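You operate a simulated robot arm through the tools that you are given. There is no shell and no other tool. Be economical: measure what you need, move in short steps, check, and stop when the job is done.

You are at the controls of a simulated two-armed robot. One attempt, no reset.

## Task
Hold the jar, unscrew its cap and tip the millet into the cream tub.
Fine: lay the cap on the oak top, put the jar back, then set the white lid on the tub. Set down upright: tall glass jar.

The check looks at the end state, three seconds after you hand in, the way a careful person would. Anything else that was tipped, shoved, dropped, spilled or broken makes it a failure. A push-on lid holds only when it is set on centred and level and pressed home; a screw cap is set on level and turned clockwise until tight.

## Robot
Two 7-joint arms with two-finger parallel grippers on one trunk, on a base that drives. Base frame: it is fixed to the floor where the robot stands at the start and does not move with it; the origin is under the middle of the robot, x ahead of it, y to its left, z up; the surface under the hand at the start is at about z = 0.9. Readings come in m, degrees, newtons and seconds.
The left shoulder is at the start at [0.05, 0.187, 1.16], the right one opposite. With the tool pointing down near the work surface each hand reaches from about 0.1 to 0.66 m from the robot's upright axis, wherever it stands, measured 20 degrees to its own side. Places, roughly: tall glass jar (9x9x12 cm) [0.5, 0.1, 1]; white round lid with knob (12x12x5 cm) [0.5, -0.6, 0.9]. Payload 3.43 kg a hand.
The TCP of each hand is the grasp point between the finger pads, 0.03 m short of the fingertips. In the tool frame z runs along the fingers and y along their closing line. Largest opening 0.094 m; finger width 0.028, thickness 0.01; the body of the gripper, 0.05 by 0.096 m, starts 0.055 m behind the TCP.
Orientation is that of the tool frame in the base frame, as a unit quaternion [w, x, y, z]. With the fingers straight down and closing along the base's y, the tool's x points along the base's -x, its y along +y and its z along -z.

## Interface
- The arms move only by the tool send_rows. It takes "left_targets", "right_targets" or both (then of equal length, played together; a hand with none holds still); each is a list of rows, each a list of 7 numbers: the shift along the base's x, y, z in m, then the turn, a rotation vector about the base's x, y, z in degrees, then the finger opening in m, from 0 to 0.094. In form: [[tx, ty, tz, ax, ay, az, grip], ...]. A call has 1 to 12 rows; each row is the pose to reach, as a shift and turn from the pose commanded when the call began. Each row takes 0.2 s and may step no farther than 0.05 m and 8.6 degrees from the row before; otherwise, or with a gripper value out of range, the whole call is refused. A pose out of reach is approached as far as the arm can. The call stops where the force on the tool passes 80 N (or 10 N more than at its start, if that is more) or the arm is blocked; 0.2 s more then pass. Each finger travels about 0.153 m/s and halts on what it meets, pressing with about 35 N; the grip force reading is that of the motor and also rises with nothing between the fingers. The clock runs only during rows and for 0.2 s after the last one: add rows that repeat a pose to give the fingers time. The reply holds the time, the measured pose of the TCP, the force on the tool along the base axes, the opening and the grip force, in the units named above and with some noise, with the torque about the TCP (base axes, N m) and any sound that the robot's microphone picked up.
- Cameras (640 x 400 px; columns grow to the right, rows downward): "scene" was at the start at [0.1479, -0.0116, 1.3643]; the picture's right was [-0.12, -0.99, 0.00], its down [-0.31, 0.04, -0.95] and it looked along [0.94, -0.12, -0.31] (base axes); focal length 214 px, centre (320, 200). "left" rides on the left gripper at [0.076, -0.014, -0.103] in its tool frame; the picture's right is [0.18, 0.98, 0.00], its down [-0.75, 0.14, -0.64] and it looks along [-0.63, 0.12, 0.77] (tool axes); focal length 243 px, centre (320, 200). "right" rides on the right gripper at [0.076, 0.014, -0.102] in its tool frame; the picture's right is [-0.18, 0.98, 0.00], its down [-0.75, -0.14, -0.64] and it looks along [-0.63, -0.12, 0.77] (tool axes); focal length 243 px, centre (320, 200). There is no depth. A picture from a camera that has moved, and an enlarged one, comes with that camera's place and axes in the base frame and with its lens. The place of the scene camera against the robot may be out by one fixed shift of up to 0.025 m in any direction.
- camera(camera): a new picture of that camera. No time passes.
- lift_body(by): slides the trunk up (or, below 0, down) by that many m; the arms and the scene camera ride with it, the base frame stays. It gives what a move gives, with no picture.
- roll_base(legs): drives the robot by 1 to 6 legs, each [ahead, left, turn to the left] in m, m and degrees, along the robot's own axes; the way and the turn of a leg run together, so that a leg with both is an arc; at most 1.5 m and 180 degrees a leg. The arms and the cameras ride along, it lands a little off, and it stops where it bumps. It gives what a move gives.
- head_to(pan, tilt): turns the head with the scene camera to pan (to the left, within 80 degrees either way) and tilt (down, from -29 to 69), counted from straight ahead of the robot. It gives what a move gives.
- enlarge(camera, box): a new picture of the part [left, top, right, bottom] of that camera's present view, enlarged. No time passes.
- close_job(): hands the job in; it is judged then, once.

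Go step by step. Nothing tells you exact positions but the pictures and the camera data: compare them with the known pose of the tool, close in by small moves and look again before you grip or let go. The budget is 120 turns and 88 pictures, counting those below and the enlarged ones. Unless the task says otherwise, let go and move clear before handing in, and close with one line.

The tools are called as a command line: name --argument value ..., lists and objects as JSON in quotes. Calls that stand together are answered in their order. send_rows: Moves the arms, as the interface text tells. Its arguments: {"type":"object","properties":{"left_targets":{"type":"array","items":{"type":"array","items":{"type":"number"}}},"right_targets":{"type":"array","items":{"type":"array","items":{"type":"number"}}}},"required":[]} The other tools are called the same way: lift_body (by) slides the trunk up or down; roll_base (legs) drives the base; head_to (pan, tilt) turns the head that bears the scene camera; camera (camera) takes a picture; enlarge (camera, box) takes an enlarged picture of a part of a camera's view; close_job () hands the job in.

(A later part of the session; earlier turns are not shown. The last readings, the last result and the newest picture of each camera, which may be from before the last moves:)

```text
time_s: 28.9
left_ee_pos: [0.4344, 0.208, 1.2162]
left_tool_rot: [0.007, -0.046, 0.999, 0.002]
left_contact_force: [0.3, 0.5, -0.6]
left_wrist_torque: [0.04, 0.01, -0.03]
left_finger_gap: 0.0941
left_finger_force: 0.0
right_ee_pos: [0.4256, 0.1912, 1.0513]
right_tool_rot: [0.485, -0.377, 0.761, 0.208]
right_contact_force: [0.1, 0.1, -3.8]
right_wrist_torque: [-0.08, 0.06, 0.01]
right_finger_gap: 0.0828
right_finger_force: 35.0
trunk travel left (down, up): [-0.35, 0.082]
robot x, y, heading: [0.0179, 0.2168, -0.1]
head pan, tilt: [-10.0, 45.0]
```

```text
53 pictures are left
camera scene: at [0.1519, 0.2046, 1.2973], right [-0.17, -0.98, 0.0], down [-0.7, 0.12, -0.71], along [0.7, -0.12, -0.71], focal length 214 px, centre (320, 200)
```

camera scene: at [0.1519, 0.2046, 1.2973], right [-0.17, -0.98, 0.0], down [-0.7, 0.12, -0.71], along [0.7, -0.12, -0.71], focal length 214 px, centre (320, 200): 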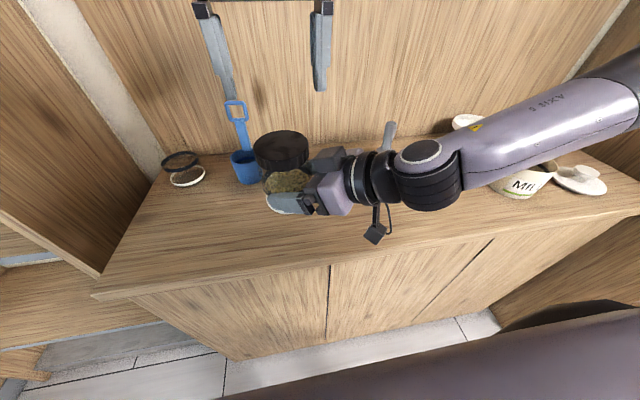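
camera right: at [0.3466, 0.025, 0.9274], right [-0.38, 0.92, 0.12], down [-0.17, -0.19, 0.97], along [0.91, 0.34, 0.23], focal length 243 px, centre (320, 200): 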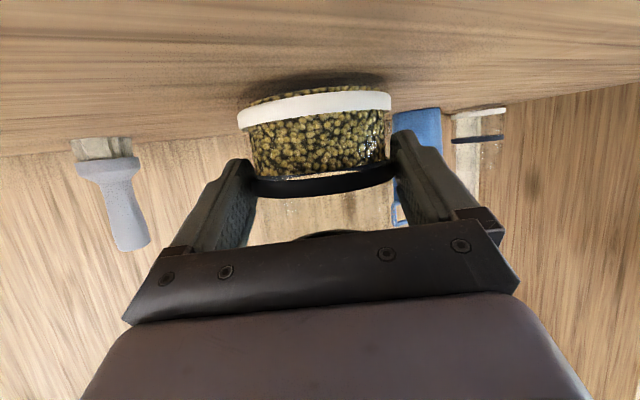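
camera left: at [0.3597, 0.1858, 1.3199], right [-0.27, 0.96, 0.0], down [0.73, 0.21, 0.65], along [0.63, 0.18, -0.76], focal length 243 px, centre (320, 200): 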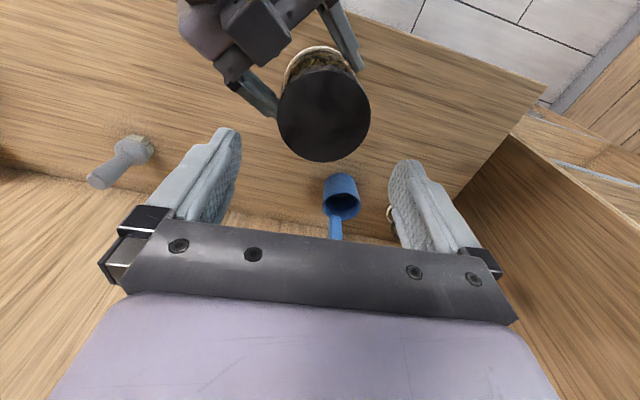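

The cap centre measures about [0.437, 0.211]. I'll centre on it, drop to just above it and check once more.

send_rows --left_targets '[[0.0026, 0.003, -0.02, 0, 0, 0, 0.094], [0.0026, 0.003, -0.04, 0, 0, 0, 0.094], [0.0026, 0.003, -0.055, 0, 0, 0, 0.094], [0.0026, 0.003, -0.055, 0, 0, 0, 0.094]]'

camera --camera "left"

enlarge --camera "scene" --box '[180, 80, 420, 230]'

```text
time_s: 29.9
left_ee_pos: [0.4376, 0.2103, 1.1631]
left_tool_rot: [0.006, -0.045, 0.999, 0.001]
left_contact_force: [-0.3, -0.6, 1.1]
left_wrist_torque: [-0.02, 0.0, -0.01]
left_finger_gap: 0.094
left_finger_force: 0.1
right_ee_pos: [0.4257, 0.1903, 1.0516]
right_tool_rot: [0.485, -0.376, 0.762, 0.207]
right_contact_force: [0.2, 0.4, -3.1]
right_wrist_torque: [-0.05, 0.08, 0.04]
right_finger_gap: 0.0828
right_finger_force: 34.8
trunk travel left (down, up): [-0.35, 0.082]
robot x, y, heading: [0.0186, 0.218, -0.1]
head pan, tilt: [-10.0, 45.0]
```

```text
52 pictures are left
camera left: at [0.3626, 0.1886, 1.2654], right [-0.27, 0.96, 0.0], down [0.73, 0.21, 0.65], along [0.63, 0.18, -0.76], focal length 243 px, centre (320, 200)
```

left: 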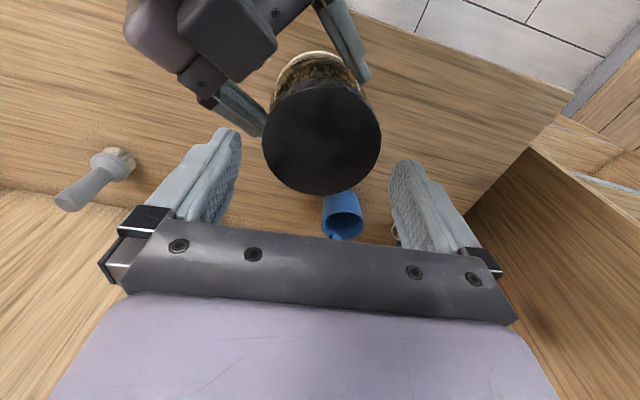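

```text
2.67 times, centred on (300, 155) of scene
camera zoom: at [0.1518, 0.2042, 1.2973], right [-0.17, -0.98, 0.0], down [-0.7, 0.12, -0.71], along [0.7, -0.12, -0.71], focal length 572 px, centre (373, 320)
```

zoom: 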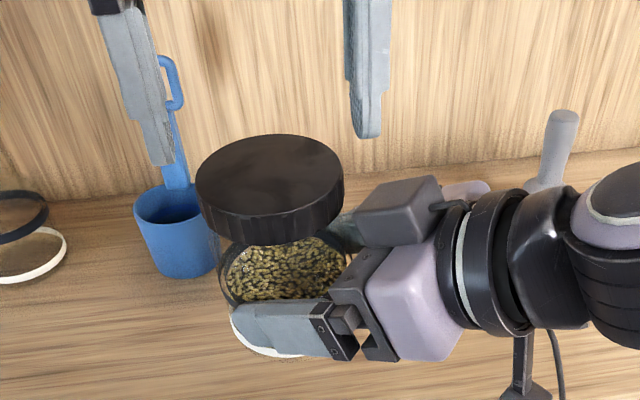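

The cap is well centred, and a grey box on the right gripper is the only side to avoid. I'll go down over the cap and close on it.

send_rows --left_targets '[[-0.002, 0, -0.015, 0, 0, 0, 0.094], [-0.002, 0, -0.03, 0, 0, 0, 0.094], [-0.002, 0, -0.038, 0, 0, 0, 0.094], [-0.002, 0, -0.038, 0, 0, 0, 0.094], [-0.002, 0, -0.038, 0, 0, 0, 0.08], [-0.002, 0, -0.038, 0, 0, 0, 0.07], [-0.002, 0, -0.038, 0, 0, 0, 0.065], [-0.002, 0, -0.038, 0, 0, 0, 0.065]]'

camera --camera "left"

enlarge --camera "scene" --box '[180, 80, 420, 230]'

```text
time_s: 31.7
left_ee_pos: [0.4365, 0.2105, 1.1253]
left_tool_rot: [0.006, -0.047, 0.999, 0.002]
left_contact_force: [2.3, 13.3, -2.2]
left_wrist_torque: [0.17, -0.09, 0.07]
left_finger_gap: 0.0812
left_finger_force: 35.0
right_ee_pos: [0.4252, 0.1888, 1.0518]
right_tool_rot: [0.486, -0.375, 0.762, 0.208]
right_contact_force: [-0.6, -14.1, -2.1]
right_wrist_torque: [0.79, -0.02, -0.16]
right_finger_gap: 0.0826
right_finger_force: 35.2
trunk travel left (down, up): [-0.35, 0.082]
robot x, y, heading: [0.0174, 0.2186, -0.3]
head pan, tilt: [-10.0, 45.0]
```

```text
50 pictures are left
camera left: at [0.3608, 0.1886, 1.2275], right [-0.27, 0.96, 0.0], down [0.73, 0.21, 0.65], along [0.63, 0.18, -0.76], focal length 243 px, centre (320, 200)
```

left: 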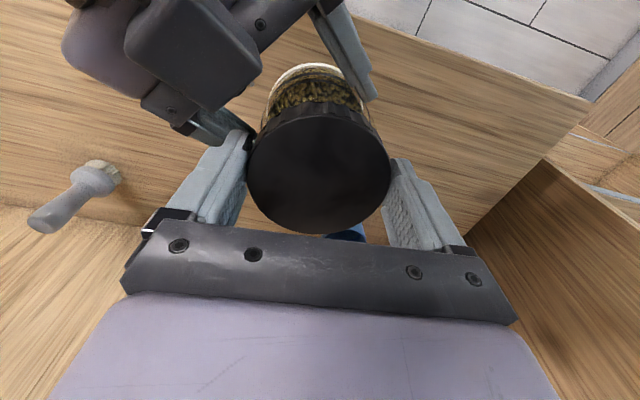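

```text
2.67 times, centred on (300, 155) of scene
camera zoom: at [0.1518, 0.2042, 1.2973], right [-0.17, -0.98, 0.0], down [-0.7, 0.12, -0.71], along [0.7, -0.12, -0.71], focal length 572 px, centre (373, 320)
```

zoom: 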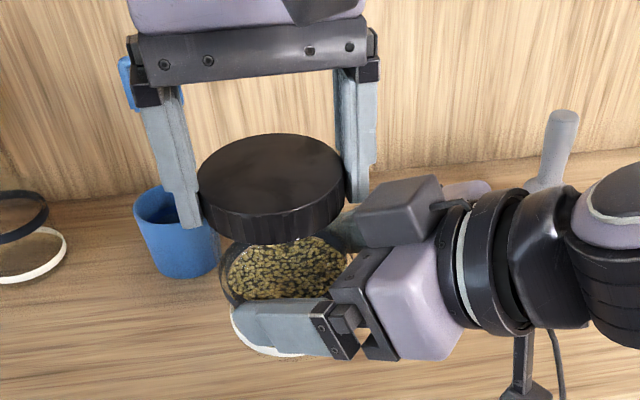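

Both hands grip, but I want to check whether the jar is upright in the right hand and the cap centred in the left before turning.

camera --camera "right"

enlarge --camera "left" --box '[180, 40, 460, 240]'

```text
48 pictures are left
camera right: at [0.336, 0.1006, 1.0274], right [-0.72, 0.69, 0.12], down [-0.08, -0.25, 0.97], along [0.69, 0.68, 0.23], focal length 243 px, centre (320, 200)
```

right: 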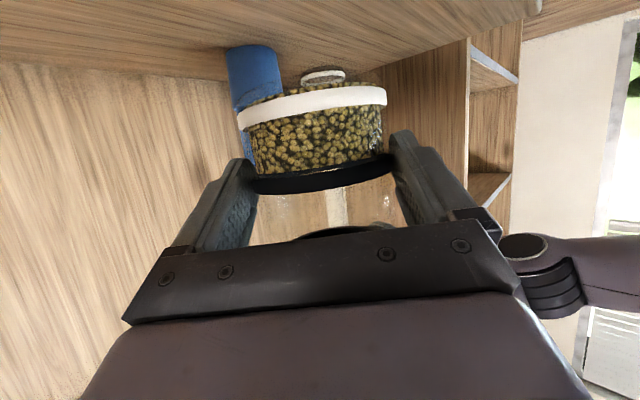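

```text
2.00 times, centred on (320, 140) of left
camera zoom: at [0.3608, 0.1886, 1.2275], right [-0.27, 0.96, 0.0], down [0.73, 0.21, 0.65], along [0.63, 0.18, -0.76], focal length 485 px, centre (320, 320)
```

zoom: 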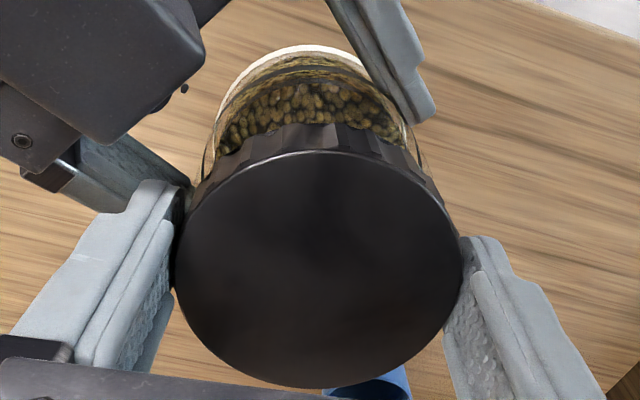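

The perspective shows the jar axis about 8 mm further out than I assumed, so the right fingers hold it only at their tips. While the left hand holds the cap, I'll open the right hand, slide it 12 mm deeper and grip again.

send_rows --right_targets '[[0, 0, 0, 0, 0, 0, 0.094], [0, 0, 0, 0, 0, 0, 0.094], [0.004, 0.0045, 0, 0, 0, 0, 0.094], [0.008, 0.009, 0, 0, 0, 0, 0.094], [0.008, 0.009, 0, 0, 0, 0, 0.094], [0.008, 0.009, 0, 0, 0, 0, 0.08], [0.008, 0.009, 0, 0, 0, 0, 0.065], [0.008, 0.009, 0, 0, 0, 0, 0.065]]'

camera --camera "right"

```text
time_s: 33.5
left_ee_pos: [0.4358, 0.2105, 1.1236]
left_tool_rot: [0.005, -0.045, 0.999, 0.001]
left_contact_force: [-4.9, 2.9, -3.2]
left_wrist_torque: [0.09, 0.2, 0.04]
left_finger_gap: 0.0808
left_finger_force: 35.3
right_ee_pos: [0.4337, 0.1989, 1.0518]
right_tool_rot: [0.485, -0.377, 0.761, 0.208]
right_contact_force: [5.1, -3.1, 0.7]
right_wrist_torque: [0.17, 0.18, -0.09]
right_finger_gap: 0.0851
right_finger_force: 35.1
trunk travel left (down, up): [-0.35, 0.082]
robot x, y, heading: [0.0173, 0.2216, -0.1]
head pan, tilt: [-10.0, 45.0]
```

```text
46 pictures are left
camera right: at [0.3439, 0.1097, 1.0277], right [-0.72, 0.69, 0.12], down [-0.08, -0.25, 0.97], along [0.69, 0.68, 0.23], focal length 243 px, centre (320, 200)
```

right: 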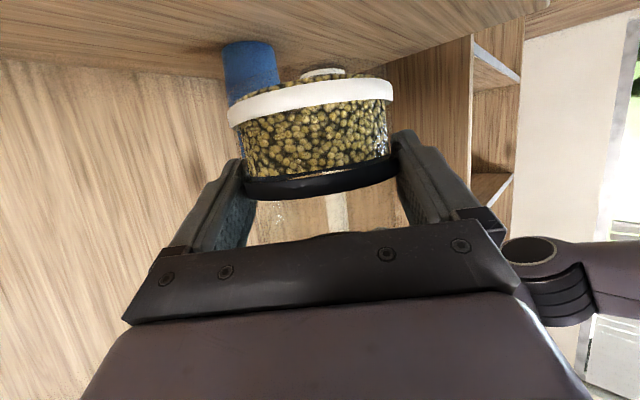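

The grip is full now at 85 mm. I'll recentre the left hand on the cap and begin a test turn counter-clockwise.

send_rows --left_targets '[[0, 0, 0, 0, 0, 0, 0.094], [0, 0, 0, 0, 0, 0, 0.094], [0.008, 0.001, 0, 0, 0, 0, 0.094], [0.008, 0.001, 0, 0, 0, 0, 0.08], [0.008, 0.001, 0, 0, 0, 0, 0.065], [0.008, 0.001, 0, 0, 0, 0, 0.065], [0.008, 0.001, 0, 0, 0, 4, 0.065], [0.008, 0.001, 0, 0, 0, 8, 0.065], [0.008, 0.001, 0, 0, 0, 12, 0.065], [0.008, 0.001, 0, 0, 0, 16, 0.065]]'

enlarge --camera "left" --box '[180, 40, 460, 240]'

```text
time_s: 35.7
left_ee_pos: [0.4438, 0.2111, 1.1252]
left_tool_rot: [0.006, -0.185, 0.983, 0.003]
left_contact_force: [0.1, 9.4, -0.1]
left_wrist_torque: [-0.22, 0.2, -0.08]
left_finger_gap: 0.0809
left_finger_force: 34.8
right_ee_pos: [0.4328, 0.1989, 1.0523]
right_tool_rot: [0.485, -0.377, 0.761, 0.208]
right_contact_force: [0.1, -9.9, -1.2]
right_wrist_torque: [0.84, -0.13, -0.02]
right_finger_gap: 0.0844
right_finger_force: 34.9
trunk travel left (down, up): [-0.35, 0.082]
robot x, y, heading: [0.013, 0.2205, -0.1]
head pan, tilt: [-10.0, 45.0]
```

```text
2.00 times, centred on (320, 140) of left
camera zoom: at [0.3779, 0.1697, 1.2273], right [-0.53, 0.85, 0.0], down [0.64, 0.4, 0.65], along [0.55, 0.35, -0.76], focal length 485 px, centre (320, 320)
```

zoom: 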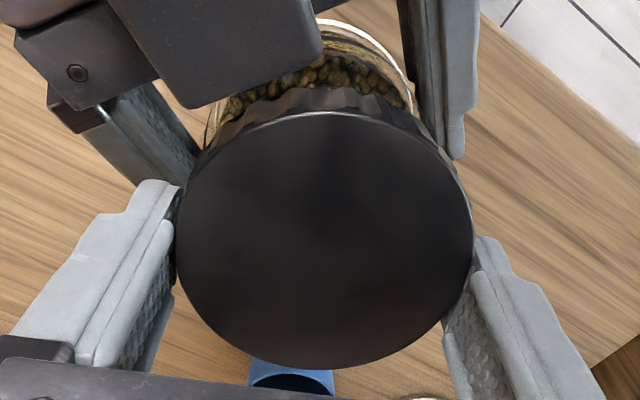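

Resistance is low, so I'll continue turning through the free range.

send_rows --left_targets '[[0, 0.001, 0, 0, 0, 8, 0.065], [0, 0.001, 0, 0, 0, 16, 0.065], [0, 0.001, 0, 0, 0, 24, 0.065], [0, 0.001, 0, 0, 0, 32, 0.065], [0, 0.001, 0, 0, 0, 40, 0.065], [0, 0.001, 0, 0, 0, 48, 0.065], [0, 0.001, 0, 0, 0, 56, 0.065], [0, 0.001, 0, 0, 0, 64, 0.065]]'

enlarge --camera "left" --box '[180, 40, 460, 240]'

enlarge --camera "scene" --box '[180, 80, 420, 230]'

```text
time_s: 37.5
left_ee_pos: [0.4436, 0.212, 1.1239]
left_tool_rot: [0.003, -0.677, 0.736, 0.007]
left_contact_force: [-16.8, 13.8, 3.1]
left_wrist_torque: [-0.19, -0.16, -0.12]
left_finger_gap: 0.081
left_finger_force: 34.9
right_ee_pos: [0.4354, 0.1975, 1.0519]
right_tool_rot: [0.486, -0.374, 0.763, 0.206]
right_contact_force: [16.1, -14.1, -3.0]
right_wrist_torque: [1.05, 1.45, -0.24]
right_finger_gap: 0.0853
right_finger_force: 34.7
trunk travel left (down, up): [-0.35, 0.082]
robot x, y, heading: [0.0148, 0.2191, 0.1]
head pan, tilt: [-10.0, 45.0]
```

```text
2.00 times, centred on (320, 140) of left
camera zoom: at [0.4514, 0.1335, 1.2274], right [-0.99, -0.1, 0.0], down [-0.08, 0.75, 0.65], along [-0.07, 0.65, -0.76], focal length 485 px, centre (320, 320)
```

zoom: 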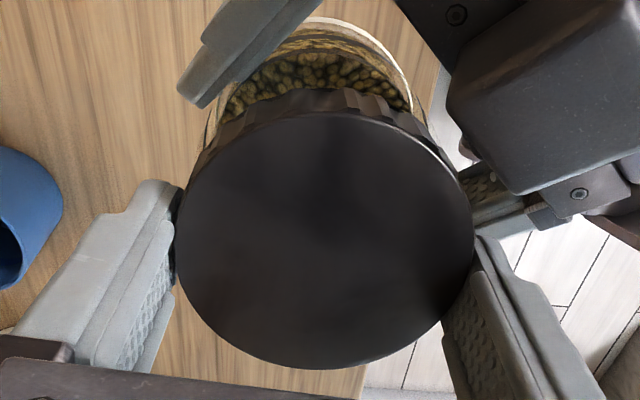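

```text
2.67 times, centred on (300, 155) of scene
camera zoom: at [0.1518, 0.2042, 1.2973], right [-0.17, -0.98, 0.0], down [-0.7, 0.12, -0.71], along [0.7, -0.12, -0.71], focal length 572 px, centre (373, 320)
```

zoom: 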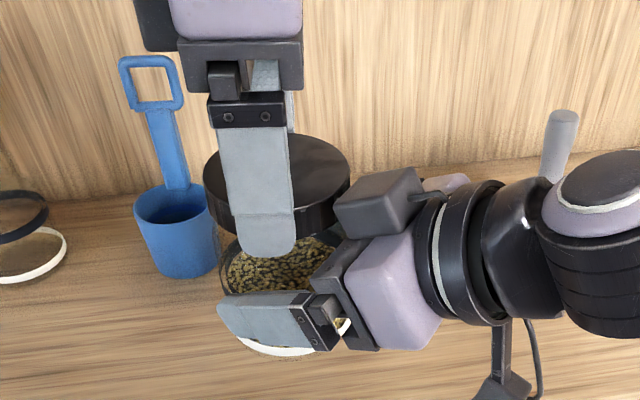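

The cap follows the hand. I'll open, swing the wrist back and take the next bite.

send_rows --left_targets '[[0, 0, 0, 0, 0, 0, 0.094], [0, 0, 0, 0, 0, 0, 0.094], [0, 0, 0, 0, 0, -8.5, 0.094], [0, 0, 0, 0, 0, -17, 0.094], [0, 0, 0, 0, 0, -25.5, 0.094], [0, 0, 0, 0, 0, -34, 0.094], [0, 0, 0, 0, 0, -42.5, 0.094], [0, 0, 0, 0, 0, -51, 0.094], [0, 0, 0, 0, 0, -59.5, 0.094], [0, 0, 0, 0, 0, -68, 0.094], [0, 0, 0, 0, 0, -76.5, 0.094], [0, 0, 0, 0, 0, -84, 0.094]]'

send_rows --left_targets '[[0, 0, 0, 0, 0, 0, 0.08], [0, 0, 0, 0, 0, 0, 0.065], [0, 0, 0, 0, 0, 8.5, 0.065], [0, 0, 0, 0, 0, 17, 0.065], [0, 0, 0, 0, 0, 25.5, 0.065], [0, 0, 0, 0, 0, 34, 0.065], [0, 0, 0, 0, 0, 42.5, 0.065], [0, 0, 0, 0, 0, 51, 0.065], [0, 0, 0, 0, 0, 59.5, 0.065], [0, 0, 0, 0, 0, 68, 0.065], [0, 0, 0, 0, 0, 76.5, 0.065], [0, 0, 0, 0, 0, 85, 0.065]]'

enlarge --camera "scene" --box '[180, 80, 420, 230]'

```text
time_s: 40.1
left_ee_pos: [0.4426, 0.2118, 1.1255]
left_tool_rot: [0.007, -0.009, 1.0, 0.001]
left_contact_force: [0.0, 0.0, -0.1]
left_wrist_torque: [-0.03, 0.0, 0.05]
left_finger_gap: 0.094
left_finger_force: 0.1
right_ee_pos: [0.4326, 0.1991, 1.0527]
right_tool_rot: [0.485, -0.377, 0.761, 0.209]
right_contact_force: [-0.6, 0.8, 0.4]
right_wrist_torque: [-0.07, 0.05, 0.03]
right_finger_gap: 0.0837
right_finger_force: 35.0
trunk travel left (down, up): [-0.35, 0.082]
robot x, y, heading: [0.0152, 0.2166, -0.2]
head pan, tilt: [-10.0, 45.0]
```

```text
time_s: 42.7
left_ee_pos: [0.4427, 0.2121, 1.1257]
left_tool_rot: [0.004, -0.684, 0.729, 0.005]
left_contact_force: [-9.6, 6.5, -0.4]
left_wrist_torque: [-0.44, -1.03, -0.12]
left_finger_gap: 0.0796
left_finger_force: 35.2
right_ee_pos: [0.434, 0.1984, 1.0513]
right_tool_rot: [0.485, -0.376, 0.762, 0.208]
right_contact_force: [10.2, -7.2, -1.0]
right_wrist_torque: [0.98, 1.77, -0.09]
right_finger_gap: 0.0848
right_finger_force: 35.8
trunk travel left (down, up): [-0.35, 0.082]
robot x, y, heading: [0.0199, 0.2212, -0.1]
head pan, tilt: [-10.0, 45.0]
```

```text
2.67 times, centred on (300, 155) of scene
camera zoom: at [0.1518, 0.2042, 1.2973], right [-0.17, -0.98, 0.0], down [-0.7, 0.12, -0.71], along [0.7, -0.12, -0.71], focal length 572 px, centre (373, 320)
```

zoom: 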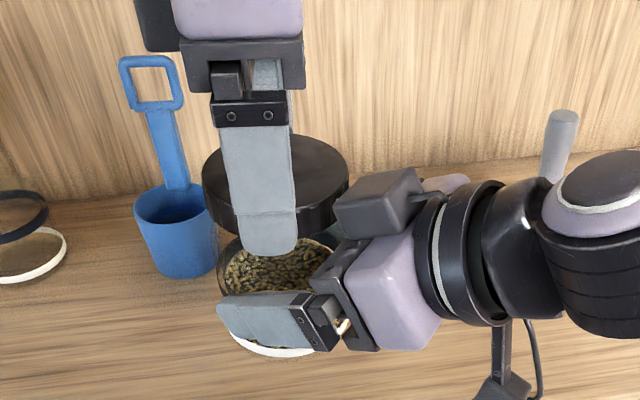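

About 165° turned so far. I'll do another bite.

send_rows --left_targets '[[0, 0, 0, 0, 0, 0, 0.094], [0, 0, 0, 0, 0, 0, 0.094], [0, 0, 0, 0, 0, -8.5, 0.094], [0, 0, 0, 0, 0, -17, 0.094], [0, 0, 0, 0, 0, -25.5, 0.094], [0, 0, 0, 0, 0, -34, 0.094], [0, 0, 0, 0, 0, -42.5, 0.094], [0, 0, 0, 0, 0, -51, 0.094], [0, 0, 0, 0, 0, -59.5, 0.094], [0, 0, 0, 0, 0, -68, 0.094], [0, 0, 0, 0, 0, -76.5, 0.094], [0, 0, 0, 0, 0, -85, 0.094]]'

enlarge --camera "left" --box '[180, 40, 460, 240]'

enlarge --camera "scene" --box '[240, 110, 340, 190]'

```text
time_s: 45.3
left_ee_pos: [0.4433, 0.2108, 1.1242]
left_tool_rot: [0.006, -0.009, 1.0, 0.001]
left_contact_force: [-0.1, 0.2, -0.4]
left_wrist_torque: [0.0, 0.0, -0.02]
left_finger_gap: 0.094
left_finger_force: 0.2
right_ee_pos: [0.4333, 0.1982, 1.0515]
right_tool_rot: [0.485, -0.378, 0.761, 0.209]
right_contact_force: [-1.0, 0.4, 1.1]
right_wrist_torque: [-0.03, 0.02, 0.01]
right_finger_gap: 0.0835
right_finger_force: 35.5
trunk travel left (down, up): [-0.35, 0.082]
robot x, y, heading: [0.016, 0.2184, -0.0]
head pan, tilt: [-10.0, 45.0]
```

```text
2.00 times, centred on (320, 140) of left
camera zoom: at [0.3674, 0.1963, 1.2276], right [-0.2, 0.98, 0.0], down [0.74, 0.15, 0.65], along [0.64, 0.13, -0.76], focal length 485 px, centre (320, 320)
```

zoom: 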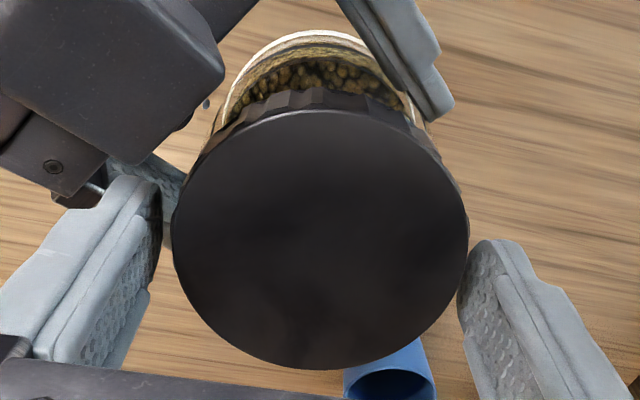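

```text
5.00 times, centred on (290, 150) of scene
camera zoom: at [0.1518, 0.2042, 1.2973], right [-0.17, -0.98, 0.0], down [-0.7, 0.12, -0.71], along [0.7, -0.12, -0.71], focal length 1072 px, centre (470, 450)
```

zoom: 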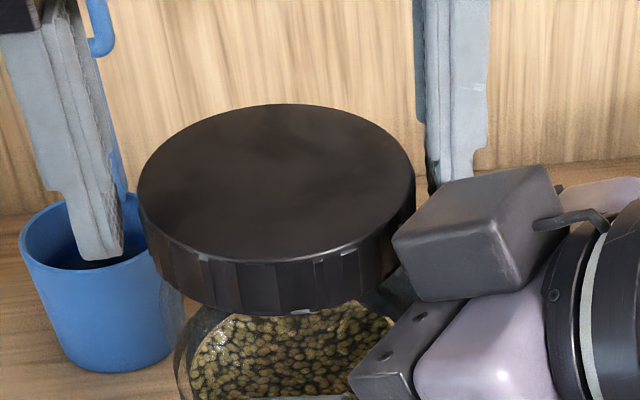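

send_rows --left_targets '[[0, 0, 0, 0, 0, 0, 0.08], [0, 0, 0, 0, 0, 0, 0.065], [0, 0, 0, 0, 0, 8.5, 0.065], [0, 0, 0, 0, 0, 17, 0.065], [0, 0, 0, 0, 0, 25.5, 0.065], [0, 0, 0, 0, 0, 34, 0.065], [0, 0, 0, 0, 0, 42.5, 0.065], [0, 0, 0, 0, 0, 51, 0.065], [0, 0, 0, 0, 0, 59.5, 0.065], [0, 0, 0, 0, 0, 68, 0.065], [0, 0, 0, 0, 0, 76.5, 0.065], [0, 0, 0, 0, 0, 85, 0.065]]'

send_rows --left_targets '[[0, 0, 0.001, 0, 0, 0, 0.065], [0, 0, 0.002, 0, 0, 0, 0.065], [0, 0, 0.003, 0, 0, 0, 0.065], [0, 0, 0.003, 0, 0, 0, 0.065]]'

enlarge --camera "scene" --box '[240, 110, 340, 190]'

```text
time_s: 47.9
left_ee_pos: [0.4436, 0.212, 1.1259]
left_tool_rot: [0.004, -0.684, 0.73, 0.004]
left_contact_force: [-9.9, 6.2, 0.7]
left_wrist_torque: [-0.45, -1.07, -0.17]
left_finger_gap: 0.0783
left_finger_force: 35.5
right_ee_pos: [0.4332, 0.1998, 1.0521]
right_tool_rot: [0.486, -0.375, 0.762, 0.207]
right_contact_force: [10.3, -6.3, -0.9]
right_wrist_torque: [0.83, 1.84, -0.06]
right_finger_gap: 0.0853
right_finger_force: 35.2
trunk travel left (down, up): [-0.35, 0.082]
robot x, y, heading: [0.0164, 0.2208, 0.1]
head pan, tilt: [-10.0, 45.0]
```

```text
time_s: 48.9
left_ee_pos: [0.4448, 0.212, 1.1257]
left_tool_rot: [0.004, -0.684, 0.73, 0.006]
left_contact_force: [-11.9, 8.2, -10.7]
left_wrist_torque: [0.0, -0.51, -0.09]
left_finger_gap: 0.0783
left_finger_force: 34.9
right_ee_pos: [0.4338, 0.1994, 1.0538]
right_tool_rot: [0.487, -0.376, 0.761, 0.206]
right_contact_force: [11.6, -9.1, 5.8]
right_wrist_torque: [0.76, 1.33, -0.13]
right_finger_gap: 0.085
right_finger_force: 35.0
trunk travel left (down, up): [-0.35, 0.082]
robot x, y, heading: [0.0194, 0.2181, 0.3]
head pan, tilt: [-10.0, 45.0]
```

```text
5.00 times, centred on (290, 150) of scene
camera zoom: at [0.1518, 0.2042, 1.2973], right [-0.17, -0.98, 0.0], down [-0.7, 0.12, -0.71], along [0.7, -0.12, -0.71], focal length 1072 px, centre (470, 450)
```

zoom: 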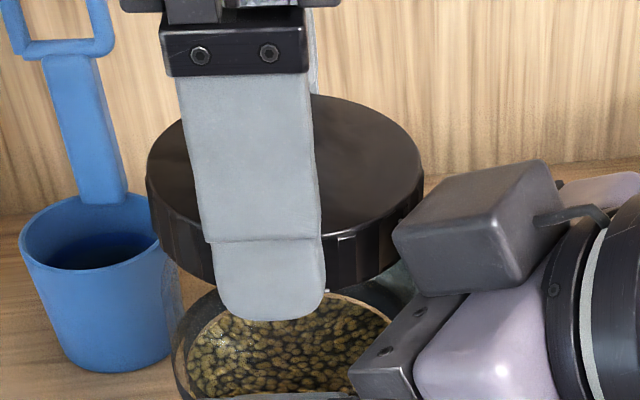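

The cap has clearly risen by several millimetres but is still engaged. One more bite, with the hand rising along with it.

send_rows --left_targets '[[0, 0, 0, 0, 0, 0, 0.094], [0, 0, 0.001, 0, 0, 0, 0.094], [0, 0, 0.002, 0, 0, -8.5, 0.094], [0, 0, 0.002, 0, 0, -17, 0.094], [0, 0, 0.002, 0, 0, -25.5, 0.094], [0, 0, 0.002, 0, 0, -34, 0.094], [0, 0, 0.002, 0, 0, -42.5, 0.094], [0, 0, 0.002, 0, 0, -51, 0.094], [0, 0, 0.002, 0, 0, -59.5, 0.094], [0, 0, 0.002, 0, 0, -68, 0.094], [0, 0, 0.002, 0, 0, -76.5, 0.094], [0, 0, 0.002, 0, 0, -85, 0.094]]'

enlarge --camera "scene" --box '[240, 110, 340, 190]'

enlarge --camera "left" --box '[180, 40, 460, 240]'

```text
time_s: 51.5
left_ee_pos: [0.4439, 0.213, 1.1293]
left_tool_rot: [0.006, -0.009, 1.0, 0.001]
left_contact_force: [-0.9, 0.0, 0.8]
left_wrist_torque: [0.02, 0.03, 0.03]
left_finger_gap: 0.094
left_finger_force: 0.0
right_ee_pos: [0.4324, 0.1983, 1.0527]
right_tool_rot: [0.485, -0.377, 0.761, 0.208]
right_contact_force: [0.0, -0.6, -0.9]
right_wrist_torque: [-0.05, 0.07, 0.01]
right_finger_gap: 0.083
right_finger_force: 35.0
trunk travel left (down, up): [-0.35, 0.082]
robot x, y, heading: [0.0171, 0.2184, -0.1]
head pan, tilt: [-10.0, 45.0]
```

```text
5.00 times, centred on (290, 150) of scene
camera zoom: at [0.1518, 0.2042, 1.2973], right [-0.17, -0.98, 0.0], down [-0.7, 0.12, -0.71], along [0.7, -0.12, -0.71], focal length 1072 px, centre (470, 450)
```

zoom: 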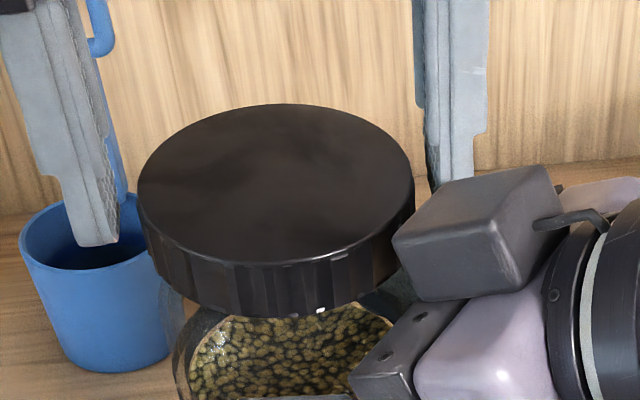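

```text
2.00 times, centred on (320, 140) of left
camera zoom: at [0.3673, 0.1964, 1.2323], right [-0.2, 0.98, 0.0], down [0.74, 0.15, 0.65], along [0.64, 0.13, -0.76], focal length 485 px, centre (320, 320)
```

zoom: 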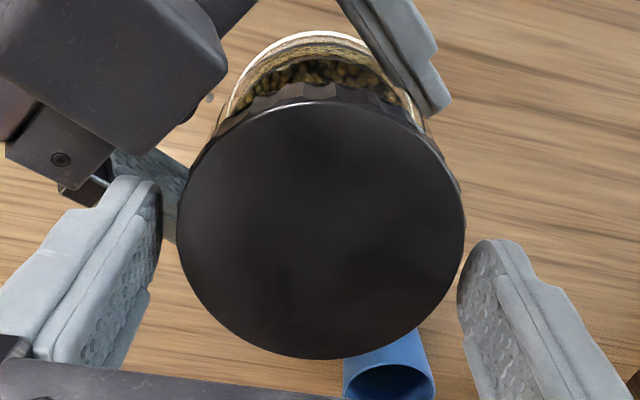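

The jar rocked slightly when pulled, so I won't pull upward and will just keep unscrewing.

send_rows --left_targets '[[0, 0, 0, 0, 0, 0, 0.08], [0, 0, 0, 0, 0, 0, 0.065], [0, 0, 0, 0, 0, 8.5, 0.065], [0, 0, 0, 0, 0, 17, 0.065], [0, 0, 0, 0, 0, 25.5, 0.065], [0, 0, 0, 0, 0, 34, 0.065], [0, 0, 0, 0, 0, 42.5, 0.065], [0, 0, 0, 0, 0, 51, 0.065], [0, 0, 0, 0, 0, 59.5, 0.065], [0, 0, 0, 0, 0, 68, 0.065], [0, 0, 0, 0, 0, 76.5, 0.065], [0, 0, 0, 0, 0, 85, 0.065]]'

send_rows --left_targets '[[0, 0, 0, 0, 0, 0, 0.094], [0, 0, 0, 0, 0, 0, 0.094], [0, 0, 0, 0, 0, -8.5, 0.094], [0, 0, 0, 0, 0, -17, 0.094], [0, 0, 0, 0, 0, -25.5, 0.094], [0, 0, 0, 0, 0, -34, 0.094], [0, 0, 0, 0, 0, -42.5, 0.094], [0, 0, 0, 0, 0, -51, 0.094], [0, 0, 0, 0, 0, -59.5, 0.094], [0, 0, 0, 0, 0, -68, 0.094], [0, 0, 0, 0, 0, -76.5, 0.094], [0, 0, 0, 0, 0, -85, 0.094]]'

enlarge --camera "scene" --box '[240, 110, 340, 190]'

camera --camera "right"

```text
time_s: 54.1
left_ee_pos: [0.4446, 0.2139, 1.1295]
left_tool_rot: [0.005, -0.685, 0.729, 0.006]
left_contact_force: [-9.9, 13.4, -0.2]
left_wrist_torque: [0.34, 0.25, -0.3]
left_finger_gap: 0.078
left_finger_force: 35.2
right_ee_pos: [0.4345, 0.1979, 1.0529]
right_tool_rot: [0.485, -0.375, 0.762, 0.207]
right_contact_force: [9.5, -13.1, -0.1]
right_wrist_torque: [0.68, 0.57, 0.02]
right_finger_gap: 0.0831
right_finger_force: 35.4
trunk travel left (down, up): [-0.35, 0.082]
robot x, y, heading: [0.0168, 0.2183, 0.0]
head pan, tilt: [-10.0, 45.0]
```

```text
time_s: 56.7
left_ee_pos: [0.4438, 0.2129, 1.1291]
left_tool_rot: [0.005, -0.009, 1.0, 0.0]
left_contact_force: [0.4, 0.0, 0.8]
left_wrist_torque: [0.0, 0.01, -0.03]
left_finger_gap: 0.0939
left_finger_force: 0.1
right_ee_pos: [0.4319, 0.1994, 1.0522]
right_tool_rot: [0.485, -0.377, 0.761, 0.208]
right_contact_force: [0.6, 0.4, 0.0]
right_wrist_torque: [-0.06, 0.03, 0.01]
right_finger_gap: 0.0835
right_finger_force: 34.9
trunk travel left (down, up): [-0.35, 0.082]
robot x, y, heading: [0.0136, 0.218, -0.0]
head pan, tilt: [-10.0, 45.0]
```

```text
5.00 times, centred on (290, 150) of scene
camera zoom: at [0.1518, 0.2042, 1.2973], right [-0.17, -0.98, 0.0], down [-0.7, 0.12, -0.71], along [0.7, -0.12, -0.71], focal length 1072 px, centre (470, 450)
```

zoom: 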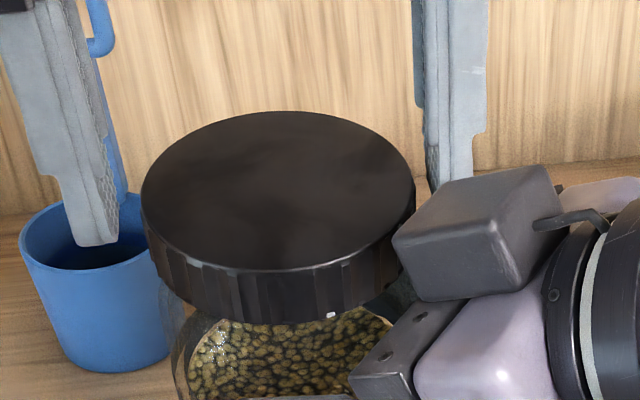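

```text
35 pictures are left
camera right: at [0.3435, 0.1099, 1.0276], right [-0.72, 0.69, 0.12], down [-0.08, -0.25, 0.97], along [0.69, 0.68, 0.23], focal length 243 px, centre (320, 200)
```

right: 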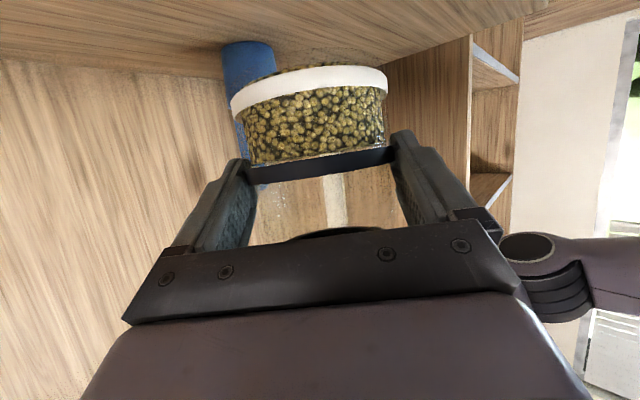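

The jar now leans about 5° toward the right palm. I'll level it with a small right-hand rotation, then take another bite.

send_rows --right_targets '[[0, 0, 0.001, -2.1, 1.8, 0, 0.065], [0, 0, 0.002, -4.2, 3.6, 0, 0.065], [0, 0, 0.002, -4.2, 3.6, 0, 0.065]]'

send_rows --left_targets '[[0, 0, 0, 0, 0, 0, 0.08], [0, 0, 0, 0, 0, 0, 0.065], [0, 0, 0, 0, 0, 8.5, 0.065], [0, 0, 0, 0, 0, 17, 0.065], [0, 0, 0, 0, 0, 25.5, 0.065], [0, 0, 0, 0, 0, 34, 0.065], [0, 0, 0, 0, 0, 42.5, 0.065], [0, 0, 0, 0, 0, 51, 0.065], [0, 0, 0, 0, 0, 59.5, 0.065], [0, 0, 0, 0, 0, 68, 0.065], [0, 0, 0, 0, 0, 76.5, 0.065], [0, 0, 0, 0, 0, 85, 0.065]]'

send_rows --left_targets '[[0, 0, 0.002, 0, 0, 0, 0.065], [0, 0, 0.004, 0, 0, 0, 0.065], [0, 0, 0.004, 0, 0, 0, 0.065]]'

enlarge --camera "scene" --box '[240, 110, 340, 190]'

```text
time_s: 57.5
left_ee_pos: [0.4459, 0.2119, 1.1297]
left_tool_rot: [0.006, -0.011, 1.0, 0.001]
left_contact_force: [1.3, 1.8, 2.7]
left_wrist_torque: [-0.07, 0.01, 0.11]
left_finger_gap: 0.0929
left_finger_force: 0.0
right_ee_pos: [0.4316, 0.1986, 1.0538]
right_tool_rot: [0.447, -0.388, 0.783, 0.192]
right_contact_force: [-1.2, -1.2, -1.4]
right_wrist_torque: [0.14, -0.04, -0.05]
right_finger_gap: 0.0831
right_finger_force: 34.9
trunk travel left (down, up): [-0.35, 0.082]
robot x, y, heading: [0.0133, 0.2176, -0.2]
head pan, tilt: [-10.0, 45.0]
```

```text
time_s: 60.1
left_ee_pos: [0.4432, 0.2129, 1.1295]
left_tool_rot: [0.005, -0.684, 0.73, 0.006]
left_contact_force: [-3.4, 14.4, 9.8]
left_wrist_torque: [0.16, 0.25, -0.26]
left_finger_gap: 0.0779
left_finger_force: 34.8
right_ee_pos: [0.4326, 0.1994, 1.0528]
right_tool_rot: [0.446, -0.387, 0.783, 0.192]
right_contact_force: [3.0, -13.5, -8.4]
right_wrist_torque: [0.77, 0.09, 0.06]
right_finger_gap: 0.0834
right_finger_force: 34.8
trunk travel left (down, up): [-0.35, 0.082]
robot x, y, heading: [0.0143, 0.2214, -0.3]
head pan, tilt: [-10.0, 45.0]
```

```text
time_s: 60.9
left_ee_pos: [0.4444, 0.2126, 1.1335]
left_tool_rot: [0.004, -0.684, 0.73, 0.006]
left_contact_force: [-0.9, 14.2, -6.4]
left_wrist_torque: [0.19, -0.01, -0.06]
left_finger_gap: 0.0781
left_finger_force: 35.2
right_ee_pos: [0.4338, 0.1993, 1.0546]
right_tool_rot: [0.449, -0.387, 0.782, 0.191]
right_contact_force: [1.0, -14.2, 3.3]
right_wrist_torque: [1.01, 0.13, -0.1]
right_finger_gap: 0.0833
right_finger_force: 35.3
trunk travel left (down, up): [-0.35, 0.082]
robot x, y, heading: [0.0142, 0.2161, -0.0]
head pan, tilt: [-10.0, 45.0]
```

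```text
5.00 times, centred on (290, 150) of scene
camera zoom: at [0.1518, 0.2042, 1.2973], right [-0.17, -0.98, 0.0], down [-0.7, 0.12, -0.71], along [0.7, -0.12, -0.71], focal length 1072 px, centre (470, 450)
```

zoom: 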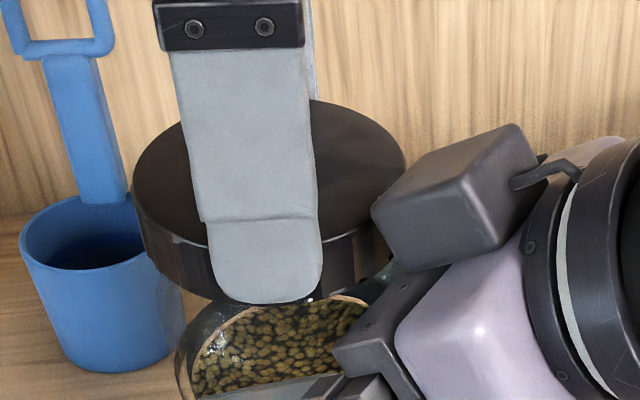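

The cap pushed the hand upward during that bite, so it really is unscrewing. I'll continue and let the hand rise with the thread.

send_rows --left_targets '[[0, 0, 0, 0, 0, 0, 0.094], [0, 0.001, 0, 0, 0, 0, 0.094], [0, 0.002, 0, 0, 0, -8.5, 0.094], [0, 0.002, 0, 0, 0, -17, 0.094], [0, 0.002, 0, 0, 0, -25.5, 0.094], [0, 0.002, 0, 0, 0, -34, 0.094], [0, 0.002, 0, 0, 0, -42.5, 0.094], [0, 0.002, 0, 0, 0, -51, 0.094], [0, 0.002, 0, 0, 0, -59.5, 0.094], [0, 0.002, 0, 0, 0, -68, 0.094], [0, 0.002, 0, 0, 0, -76.5, 0.094], [0, 0.002, 0, 0, 0, -85, 0.094]]'

send_rows --left_targets '[[0, 0, 0, 0, 0, 0, 0.08], [0, 0, 0, 0, 0, 0, 0.065], [0, 0, 0, 0, 0, 8.5, 0.065], [0, 0, 0, 0, 0, 17, 0.065], [0, 0, 0, 0, 0, 25.5, 0.065], [0, 0, 0.001, 0, 0, 34, 0.065], [0, 0, 0.001, 0, 0, 42.5, 0.065], [0, 0, 0.001, 0, 0, 51, 0.065], [0, 0, 0.002, 0, 0, 59.5, 0.065], [0, 0, 0.002, 0, 0, 68, 0.065], [0, 0, 0.002, 0, 0, 76.5, 0.065], [0, 0, 0.002, 0, 0, 85, 0.065]]'

send_rows --left_targets '[[0, 0, 0.002, 0, 0, 0, 0.065], [0, 0, 0.004, 0, 0, 0, 0.065], [0, 0, 0.005, 0, 0, 0, 0.065], [0, 0, 0.005, 0, 0, 0, 0.065]]'

enlarge --camera "scene" --box '[240, 110, 340, 190]'

```text
time_s: 63.5
left_ee_pos: [0.4433, 0.2144, 1.1362]
left_tool_rot: [0.006, -0.009, 1.0, 0.002]
left_contact_force: [-0.3, -0.1, -0.2]
left_wrist_torque: [0.0, -0.01, -0.02]
left_finger_gap: 0.094
left_finger_force: 0.0
right_ee_pos: [0.4339, 0.1985, 1.0539]
right_tool_rot: [0.447, -0.388, 0.783, 0.192]
right_contact_force: [0.3, -0.2, -0.8]
right_wrist_torque: [-0.1, 0.03, -0.01]
right_finger_gap: 0.0833
right_finger_force: 34.8
trunk travel left (down, up): [-0.35, 0.082]
robot x, y, heading: [0.0195, 0.2187, 0.2]
head pan, tilt: [-10.0, 45.0]
```

```text
time_s: 66.1
left_ee_pos: [0.4441, 0.2143, 1.1362]
left_tool_rot: [0.004, -0.684, 0.73, 0.005]
left_contact_force: [-2.8, -0.3, 2.6]
left_wrist_torque: [-0.1, 0.12, -0.06]
left_finger_gap: 0.078
left_finger_force: 34.6
right_ee_pos: [0.4318, 0.1977, 1.0542]
right_tool_rot: [0.447, -0.387, 0.783, 0.192]
right_contact_force: [1.8, 0.7, -2.9]
right_wrist_torque: [-0.01, 0.15, 0.01]
right_finger_gap: 0.0834
right_finger_force: 35.5
trunk travel left (down, up): [-0.35, 0.082]
robot x, y, heading: [0.0194, 0.2186, 0.0]
head pan, tilt: [-10.0, 45.0]
```

```text
time_s: 67.1
left_ee_pos: [0.4421, 0.2144, 1.1402]
left_tool_rot: [0.003, -0.683, 0.731, 0.006]
left_contact_force: [-1.1, -0.3, -1.4]
left_wrist_torque: [0.01, 0.04, 0.03]
left_finger_gap: 0.0779
left_finger_force: 34.8
right_ee_pos: [0.4321, 0.198, 1.0546]
right_tool_rot: [0.447, -0.388, 0.783, 0.192]
right_contact_force: [1.4, 0.6, 0.0]
right_wrist_torque: [-0.05, 0.14, -0.01]
right_finger_gap: 0.083
right_finger_force: 35.3
trunk travel left (down, up): [-0.35, 0.082]
robot x, y, heading: [0.0153, 0.2165, 0.1]
head pan, tilt: [-10.0, 45.0]
```

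```text
5.00 times, centred on (290, 150) of scene
camera zoom: at [0.1518, 0.2042, 1.2973], right [-0.17, -0.98, 0.0], down [-0.7, 0.12, -0.71], along [0.7, -0.12, -0.71], focal length 1072 px, centre (470, 450)
```

zoom: 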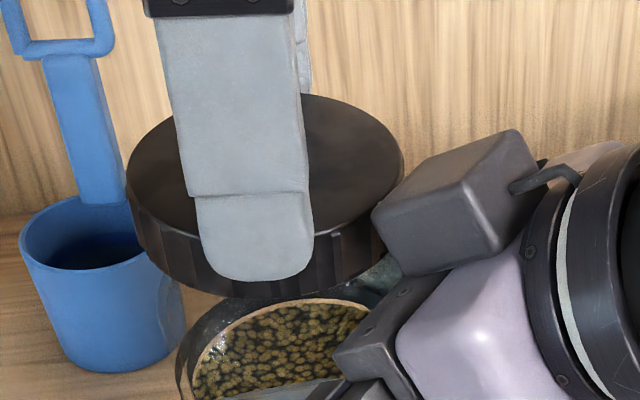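

The lift force stayed near zero, so the cap is free. I'll lift it straight up.

send_rows --left_targets '[[0, 0, 0.005, 0, 0, 0, 0.065], [0, 0, 0.012, 0, 0, 0, 0.065], [0, 0, 0.022, 0, 0, 0, 0.065], [0, 0, 0.04, 0, 0, 0, 0.065], [0, 0, 0.06, 0, 0, 0, 0.065], [0, 0, 0.08, 0, 0, 0, 0.065], [0, 0, 0.08, 0, 0, 0, 0.065]]'

camera --camera "scene"

```text
time_s: 68.7
left_ee_pos: [0.4446, 0.214, 1.2212]
left_tool_rot: [0.005, -0.683, 0.73, 0.005]
left_contact_force: [-0.1, 0.5, -1.0]
left_wrist_torque: [-0.02, 0.0, -0.02]
left_finger_gap: 0.0779
left_finger_force: 34.8
right_ee_pos: [0.4333, 0.1991, 1.0542]
right_tool_rot: [0.447, -0.387, 0.783, 0.191]
right_contact_force: [0.0, -0.1, -0.5]
right_wrist_torque: [0.01, 0.04, 0.01]
right_finger_gap: 0.0832
right_finger_force: 34.6
trunk travel left (down, up): [-0.35, 0.082]
robot x, y, heading: [0.0176, 0.2181, -0.1]
head pan, tilt: [-10.0, 45.0]
```

```text
32 pictures are left
camera scene: at [0.152, 0.2043, 1.2972], right [-0.17, -0.98, 0.0], down [-0.7, 0.12, -0.71], along [0.7, -0.12, -0.71], focal length 214 px, centre (320, 200)
```

scene: 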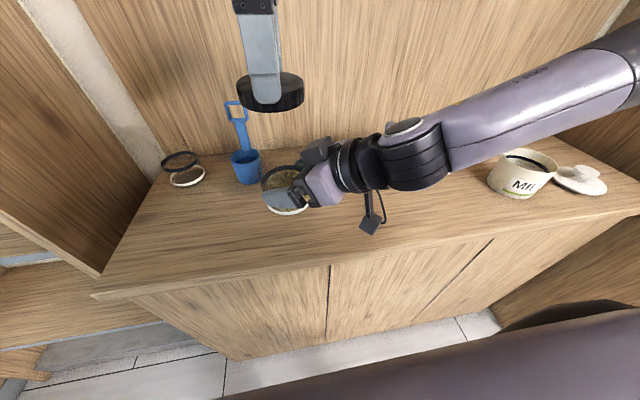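

The cap is off. I'll carry it left to the clear spot near [0.445, 0.39] and lower it toward the counter.

send_rows --left_targets '[[0, 0.045, 0, 0, 0, 0, 0.065], [0, 0.09, 0, 0, 0, 0, 0.065], [0, 0.135, 0, 0, 0, 0, 0.065], [0, 0.175, 0, 0, 0, 0, 0.065], [0, 0.175, -0.045, 0, 0, 0, 0.065], [0, 0.175, -0.09, 0, 0, 0, 0.065], [0, 0.175, -0.135, 0, 0, 0, 0.065], [0, 0.175, -0.18, 0, 0, 0, 0.065], [0, 0.175, -0.22, 0, 0, 0, 0.065], [0, 0.175, -0.25, 0, 0, 0, 0.065], [0, 0.175, -0.26, 0, 0, 0, 0.065], [0, 0.175, -0.26, 0, 0, 0, 0.065]]'

camera --camera "scene"

```text
time_s: 71.3
left_ee_pos: [0.4445, 0.3887, 0.9618]
left_tool_rot: [0.004, -0.683, 0.73, 0.005]
left_contact_force: [-0.3, -0.1, -0.5]
left_wrist_torque: [-0.02, 0.02, 0.0]
left_finger_gap: 0.0778
left_finger_force: 34.8
right_ee_pos: [0.4326, 0.1991, 1.0542]
right_tool_rot: [0.447, -0.388, 0.783, 0.193]
right_contact_force: [-0.3, 0.0, -0.3]
right_wrist_torque: [-0.04, 0.05, -0.01]
right_finger_gap: 0.0832
right_finger_force: 35.3
trunk travel left (down, up): [-0.35, 0.082]
robot x, y, heading: [0.0144, 0.2165, -0.3]
head pan, tilt: [-10.0, 45.0]
```

```text
31 pictures are left
camera scene: at [0.1518, 0.2042, 1.2973], right [-0.17, -0.98, 0.0], down [-0.7, 0.12, -0.71], along [0.7, -0.12, -0.71], focal length 214 px, centre (320, 200)
```

scene: 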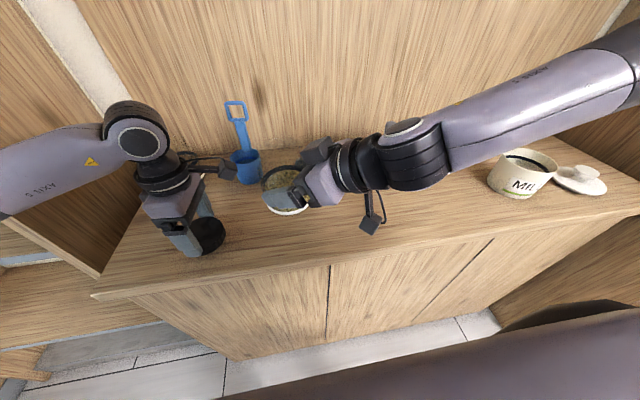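

No contact yet, so I'll lower in small steps and watch the force.

send_rows --left_targets '[[0, 0, -0.005, 0, 0, 0, 0.065], [0, 0, -0.01, 0, 0, 0, 0.065], [0, 0, -0.015, 0, 0, 0, 0.065], [0, 0, -0.02, 0, 0, 0, 0.065], [0, 0, -0.02, 0, 0, 0, 0.065]]'

```text
time_s: 72.5
left_ee_pos: [0.4441, 0.3896, 0.9432]
left_tool_rot: [0.005, -0.684, 0.73, 0.003]
left_contact_force: [0.9, 3.2, 21.5]
left_wrist_torque: [-0.08, 0.75, -0.09]
left_finger_gap: 0.0783
left_finger_force: 35.5
right_ee_pos: [0.4328, 0.1988, 1.0556]
right_tool_rot: [0.448, -0.388, 0.782, 0.192]
right_contact_force: [0.5, -0.4, 0.0]
right_wrist_torque: [-0.07, 0.03, 0.0]
right_finger_gap: 0.0831
right_finger_force: 34.6
trunk travel left (down, up): [-0.35, 0.082]
robot x, y, heading: [0.0198, 0.2182, 0.0]
head pan, tilt: [-10.0, 45.0]
```

The cap touches the counter. I'll open and raise the left hand clear.

send_rows --left_targets '[[0, 0, 0.001, 0, 0, 0, 0.072], [0, 0, 0.001, 0, 0, 0, 0.094], [0, 0, 0.001, 0, 0, 0, 0.094], [0, 0, 0.02, 0, 0, 0, 0.094], [0, 0, 0.06, 0, 0, 0, 0.094], [0, 0, 0.1, 0, 0, 0, 0.094], [0, 0, 0.15, 0, 0, 0, 0.094], [-0.02, 0.04, 0.18, 0, 0, 0, 0.094], [-0.04, 0.06, 0.2, 0, 0, 0, 0.094]]'

camera --camera "scene"

camera --camera "right"

```text
refused: row 8 steps farther than a row can; nothing moved
```

```text
30 pictures are left
camera scene: at [0.1505, 0.204, 1.2978], right [-0.17, -0.98, 0.0], down [-0.7, 0.12, -0.71], along [0.7, -0.12, -0.71], focal length 214 px, centre (320, 200)
```

scene: 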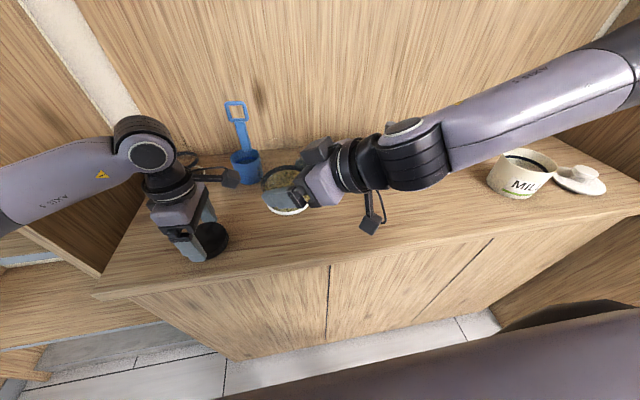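

```text
29 pictures are left
camera right: at [0.3414, 0.1083, 1.0426], right [-0.71, 0.7, 0.11], down [-0.02, -0.18, 0.98], along [0.7, 0.7, 0.14], focal length 243 px, centre (320, 200)
```

right: 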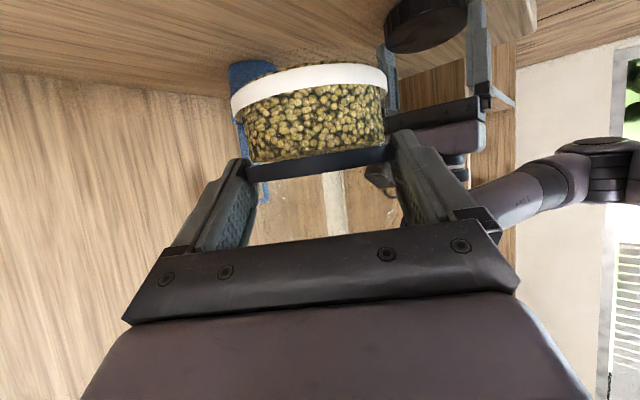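

send_rows --left_targets '[[0, 0, 0.001, 0, 0, 0, 0.072], [0, 0, 0.001, 0, 0, 0, 0.094], [0, 0, 0.001, 0, 0, 0, 0.094], [0, 0, 0.02, 0, 0, 0, 0.094], [0, 0, 0.06, 0, 0, 0, 0.094], [0, 0, 0.1, 0, 0, 0, 0.094], [0, 0, 0.145, 0, 0, 0, 0.094], [-0.02, 0.03, 0.17, 0, 0, 0, 0.094], [-0.05, 0.06, 0.19, 0, 0, 0, 0.094], [-0.08, 0.09, 0.2, 0, 0, 0, 0.094]]'

camera --camera "scene"

```text
time_s: 74.7
left_ee_pos: [0.3609, 0.4806, 1.1408]
left_tool_rot: [0.003, -0.683, 0.73, 0.004]
left_contact_force: [-0.2, 0.4, -0.5]
left_wrist_torque: [-0.02, -0.04, -0.01]
left_finger_gap: 0.094
left_finger_force: 0.0
right_ee_pos: [0.4321, 0.1988, 1.0545]
right_tool_rot: [0.446, -0.389, 0.783, 0.193]
right_contact_force: [-0.7, 0.9, -0.2]
right_wrist_torque: [-0.05, 0.02, 0.0]
right_finger_gap: 0.0832
right_finger_force: 34.8
trunk travel left (down, up): [-0.35, 0.082]
robot x, y, heading: [0.017, 0.216, 0.1]
head pan, tilt: [-10.0, 45.0]
```

```text
28 pictures are left
camera scene: at [0.1512, 0.2048, 1.2974], right [-0.17, -0.98, 0.0], down [-0.7, 0.12, -0.71], along [0.7, -0.12, -0.71], focal length 214 px, centre (320, 200)
```

scene: 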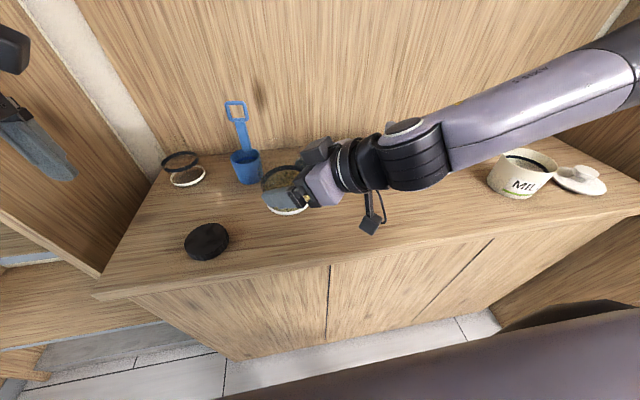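

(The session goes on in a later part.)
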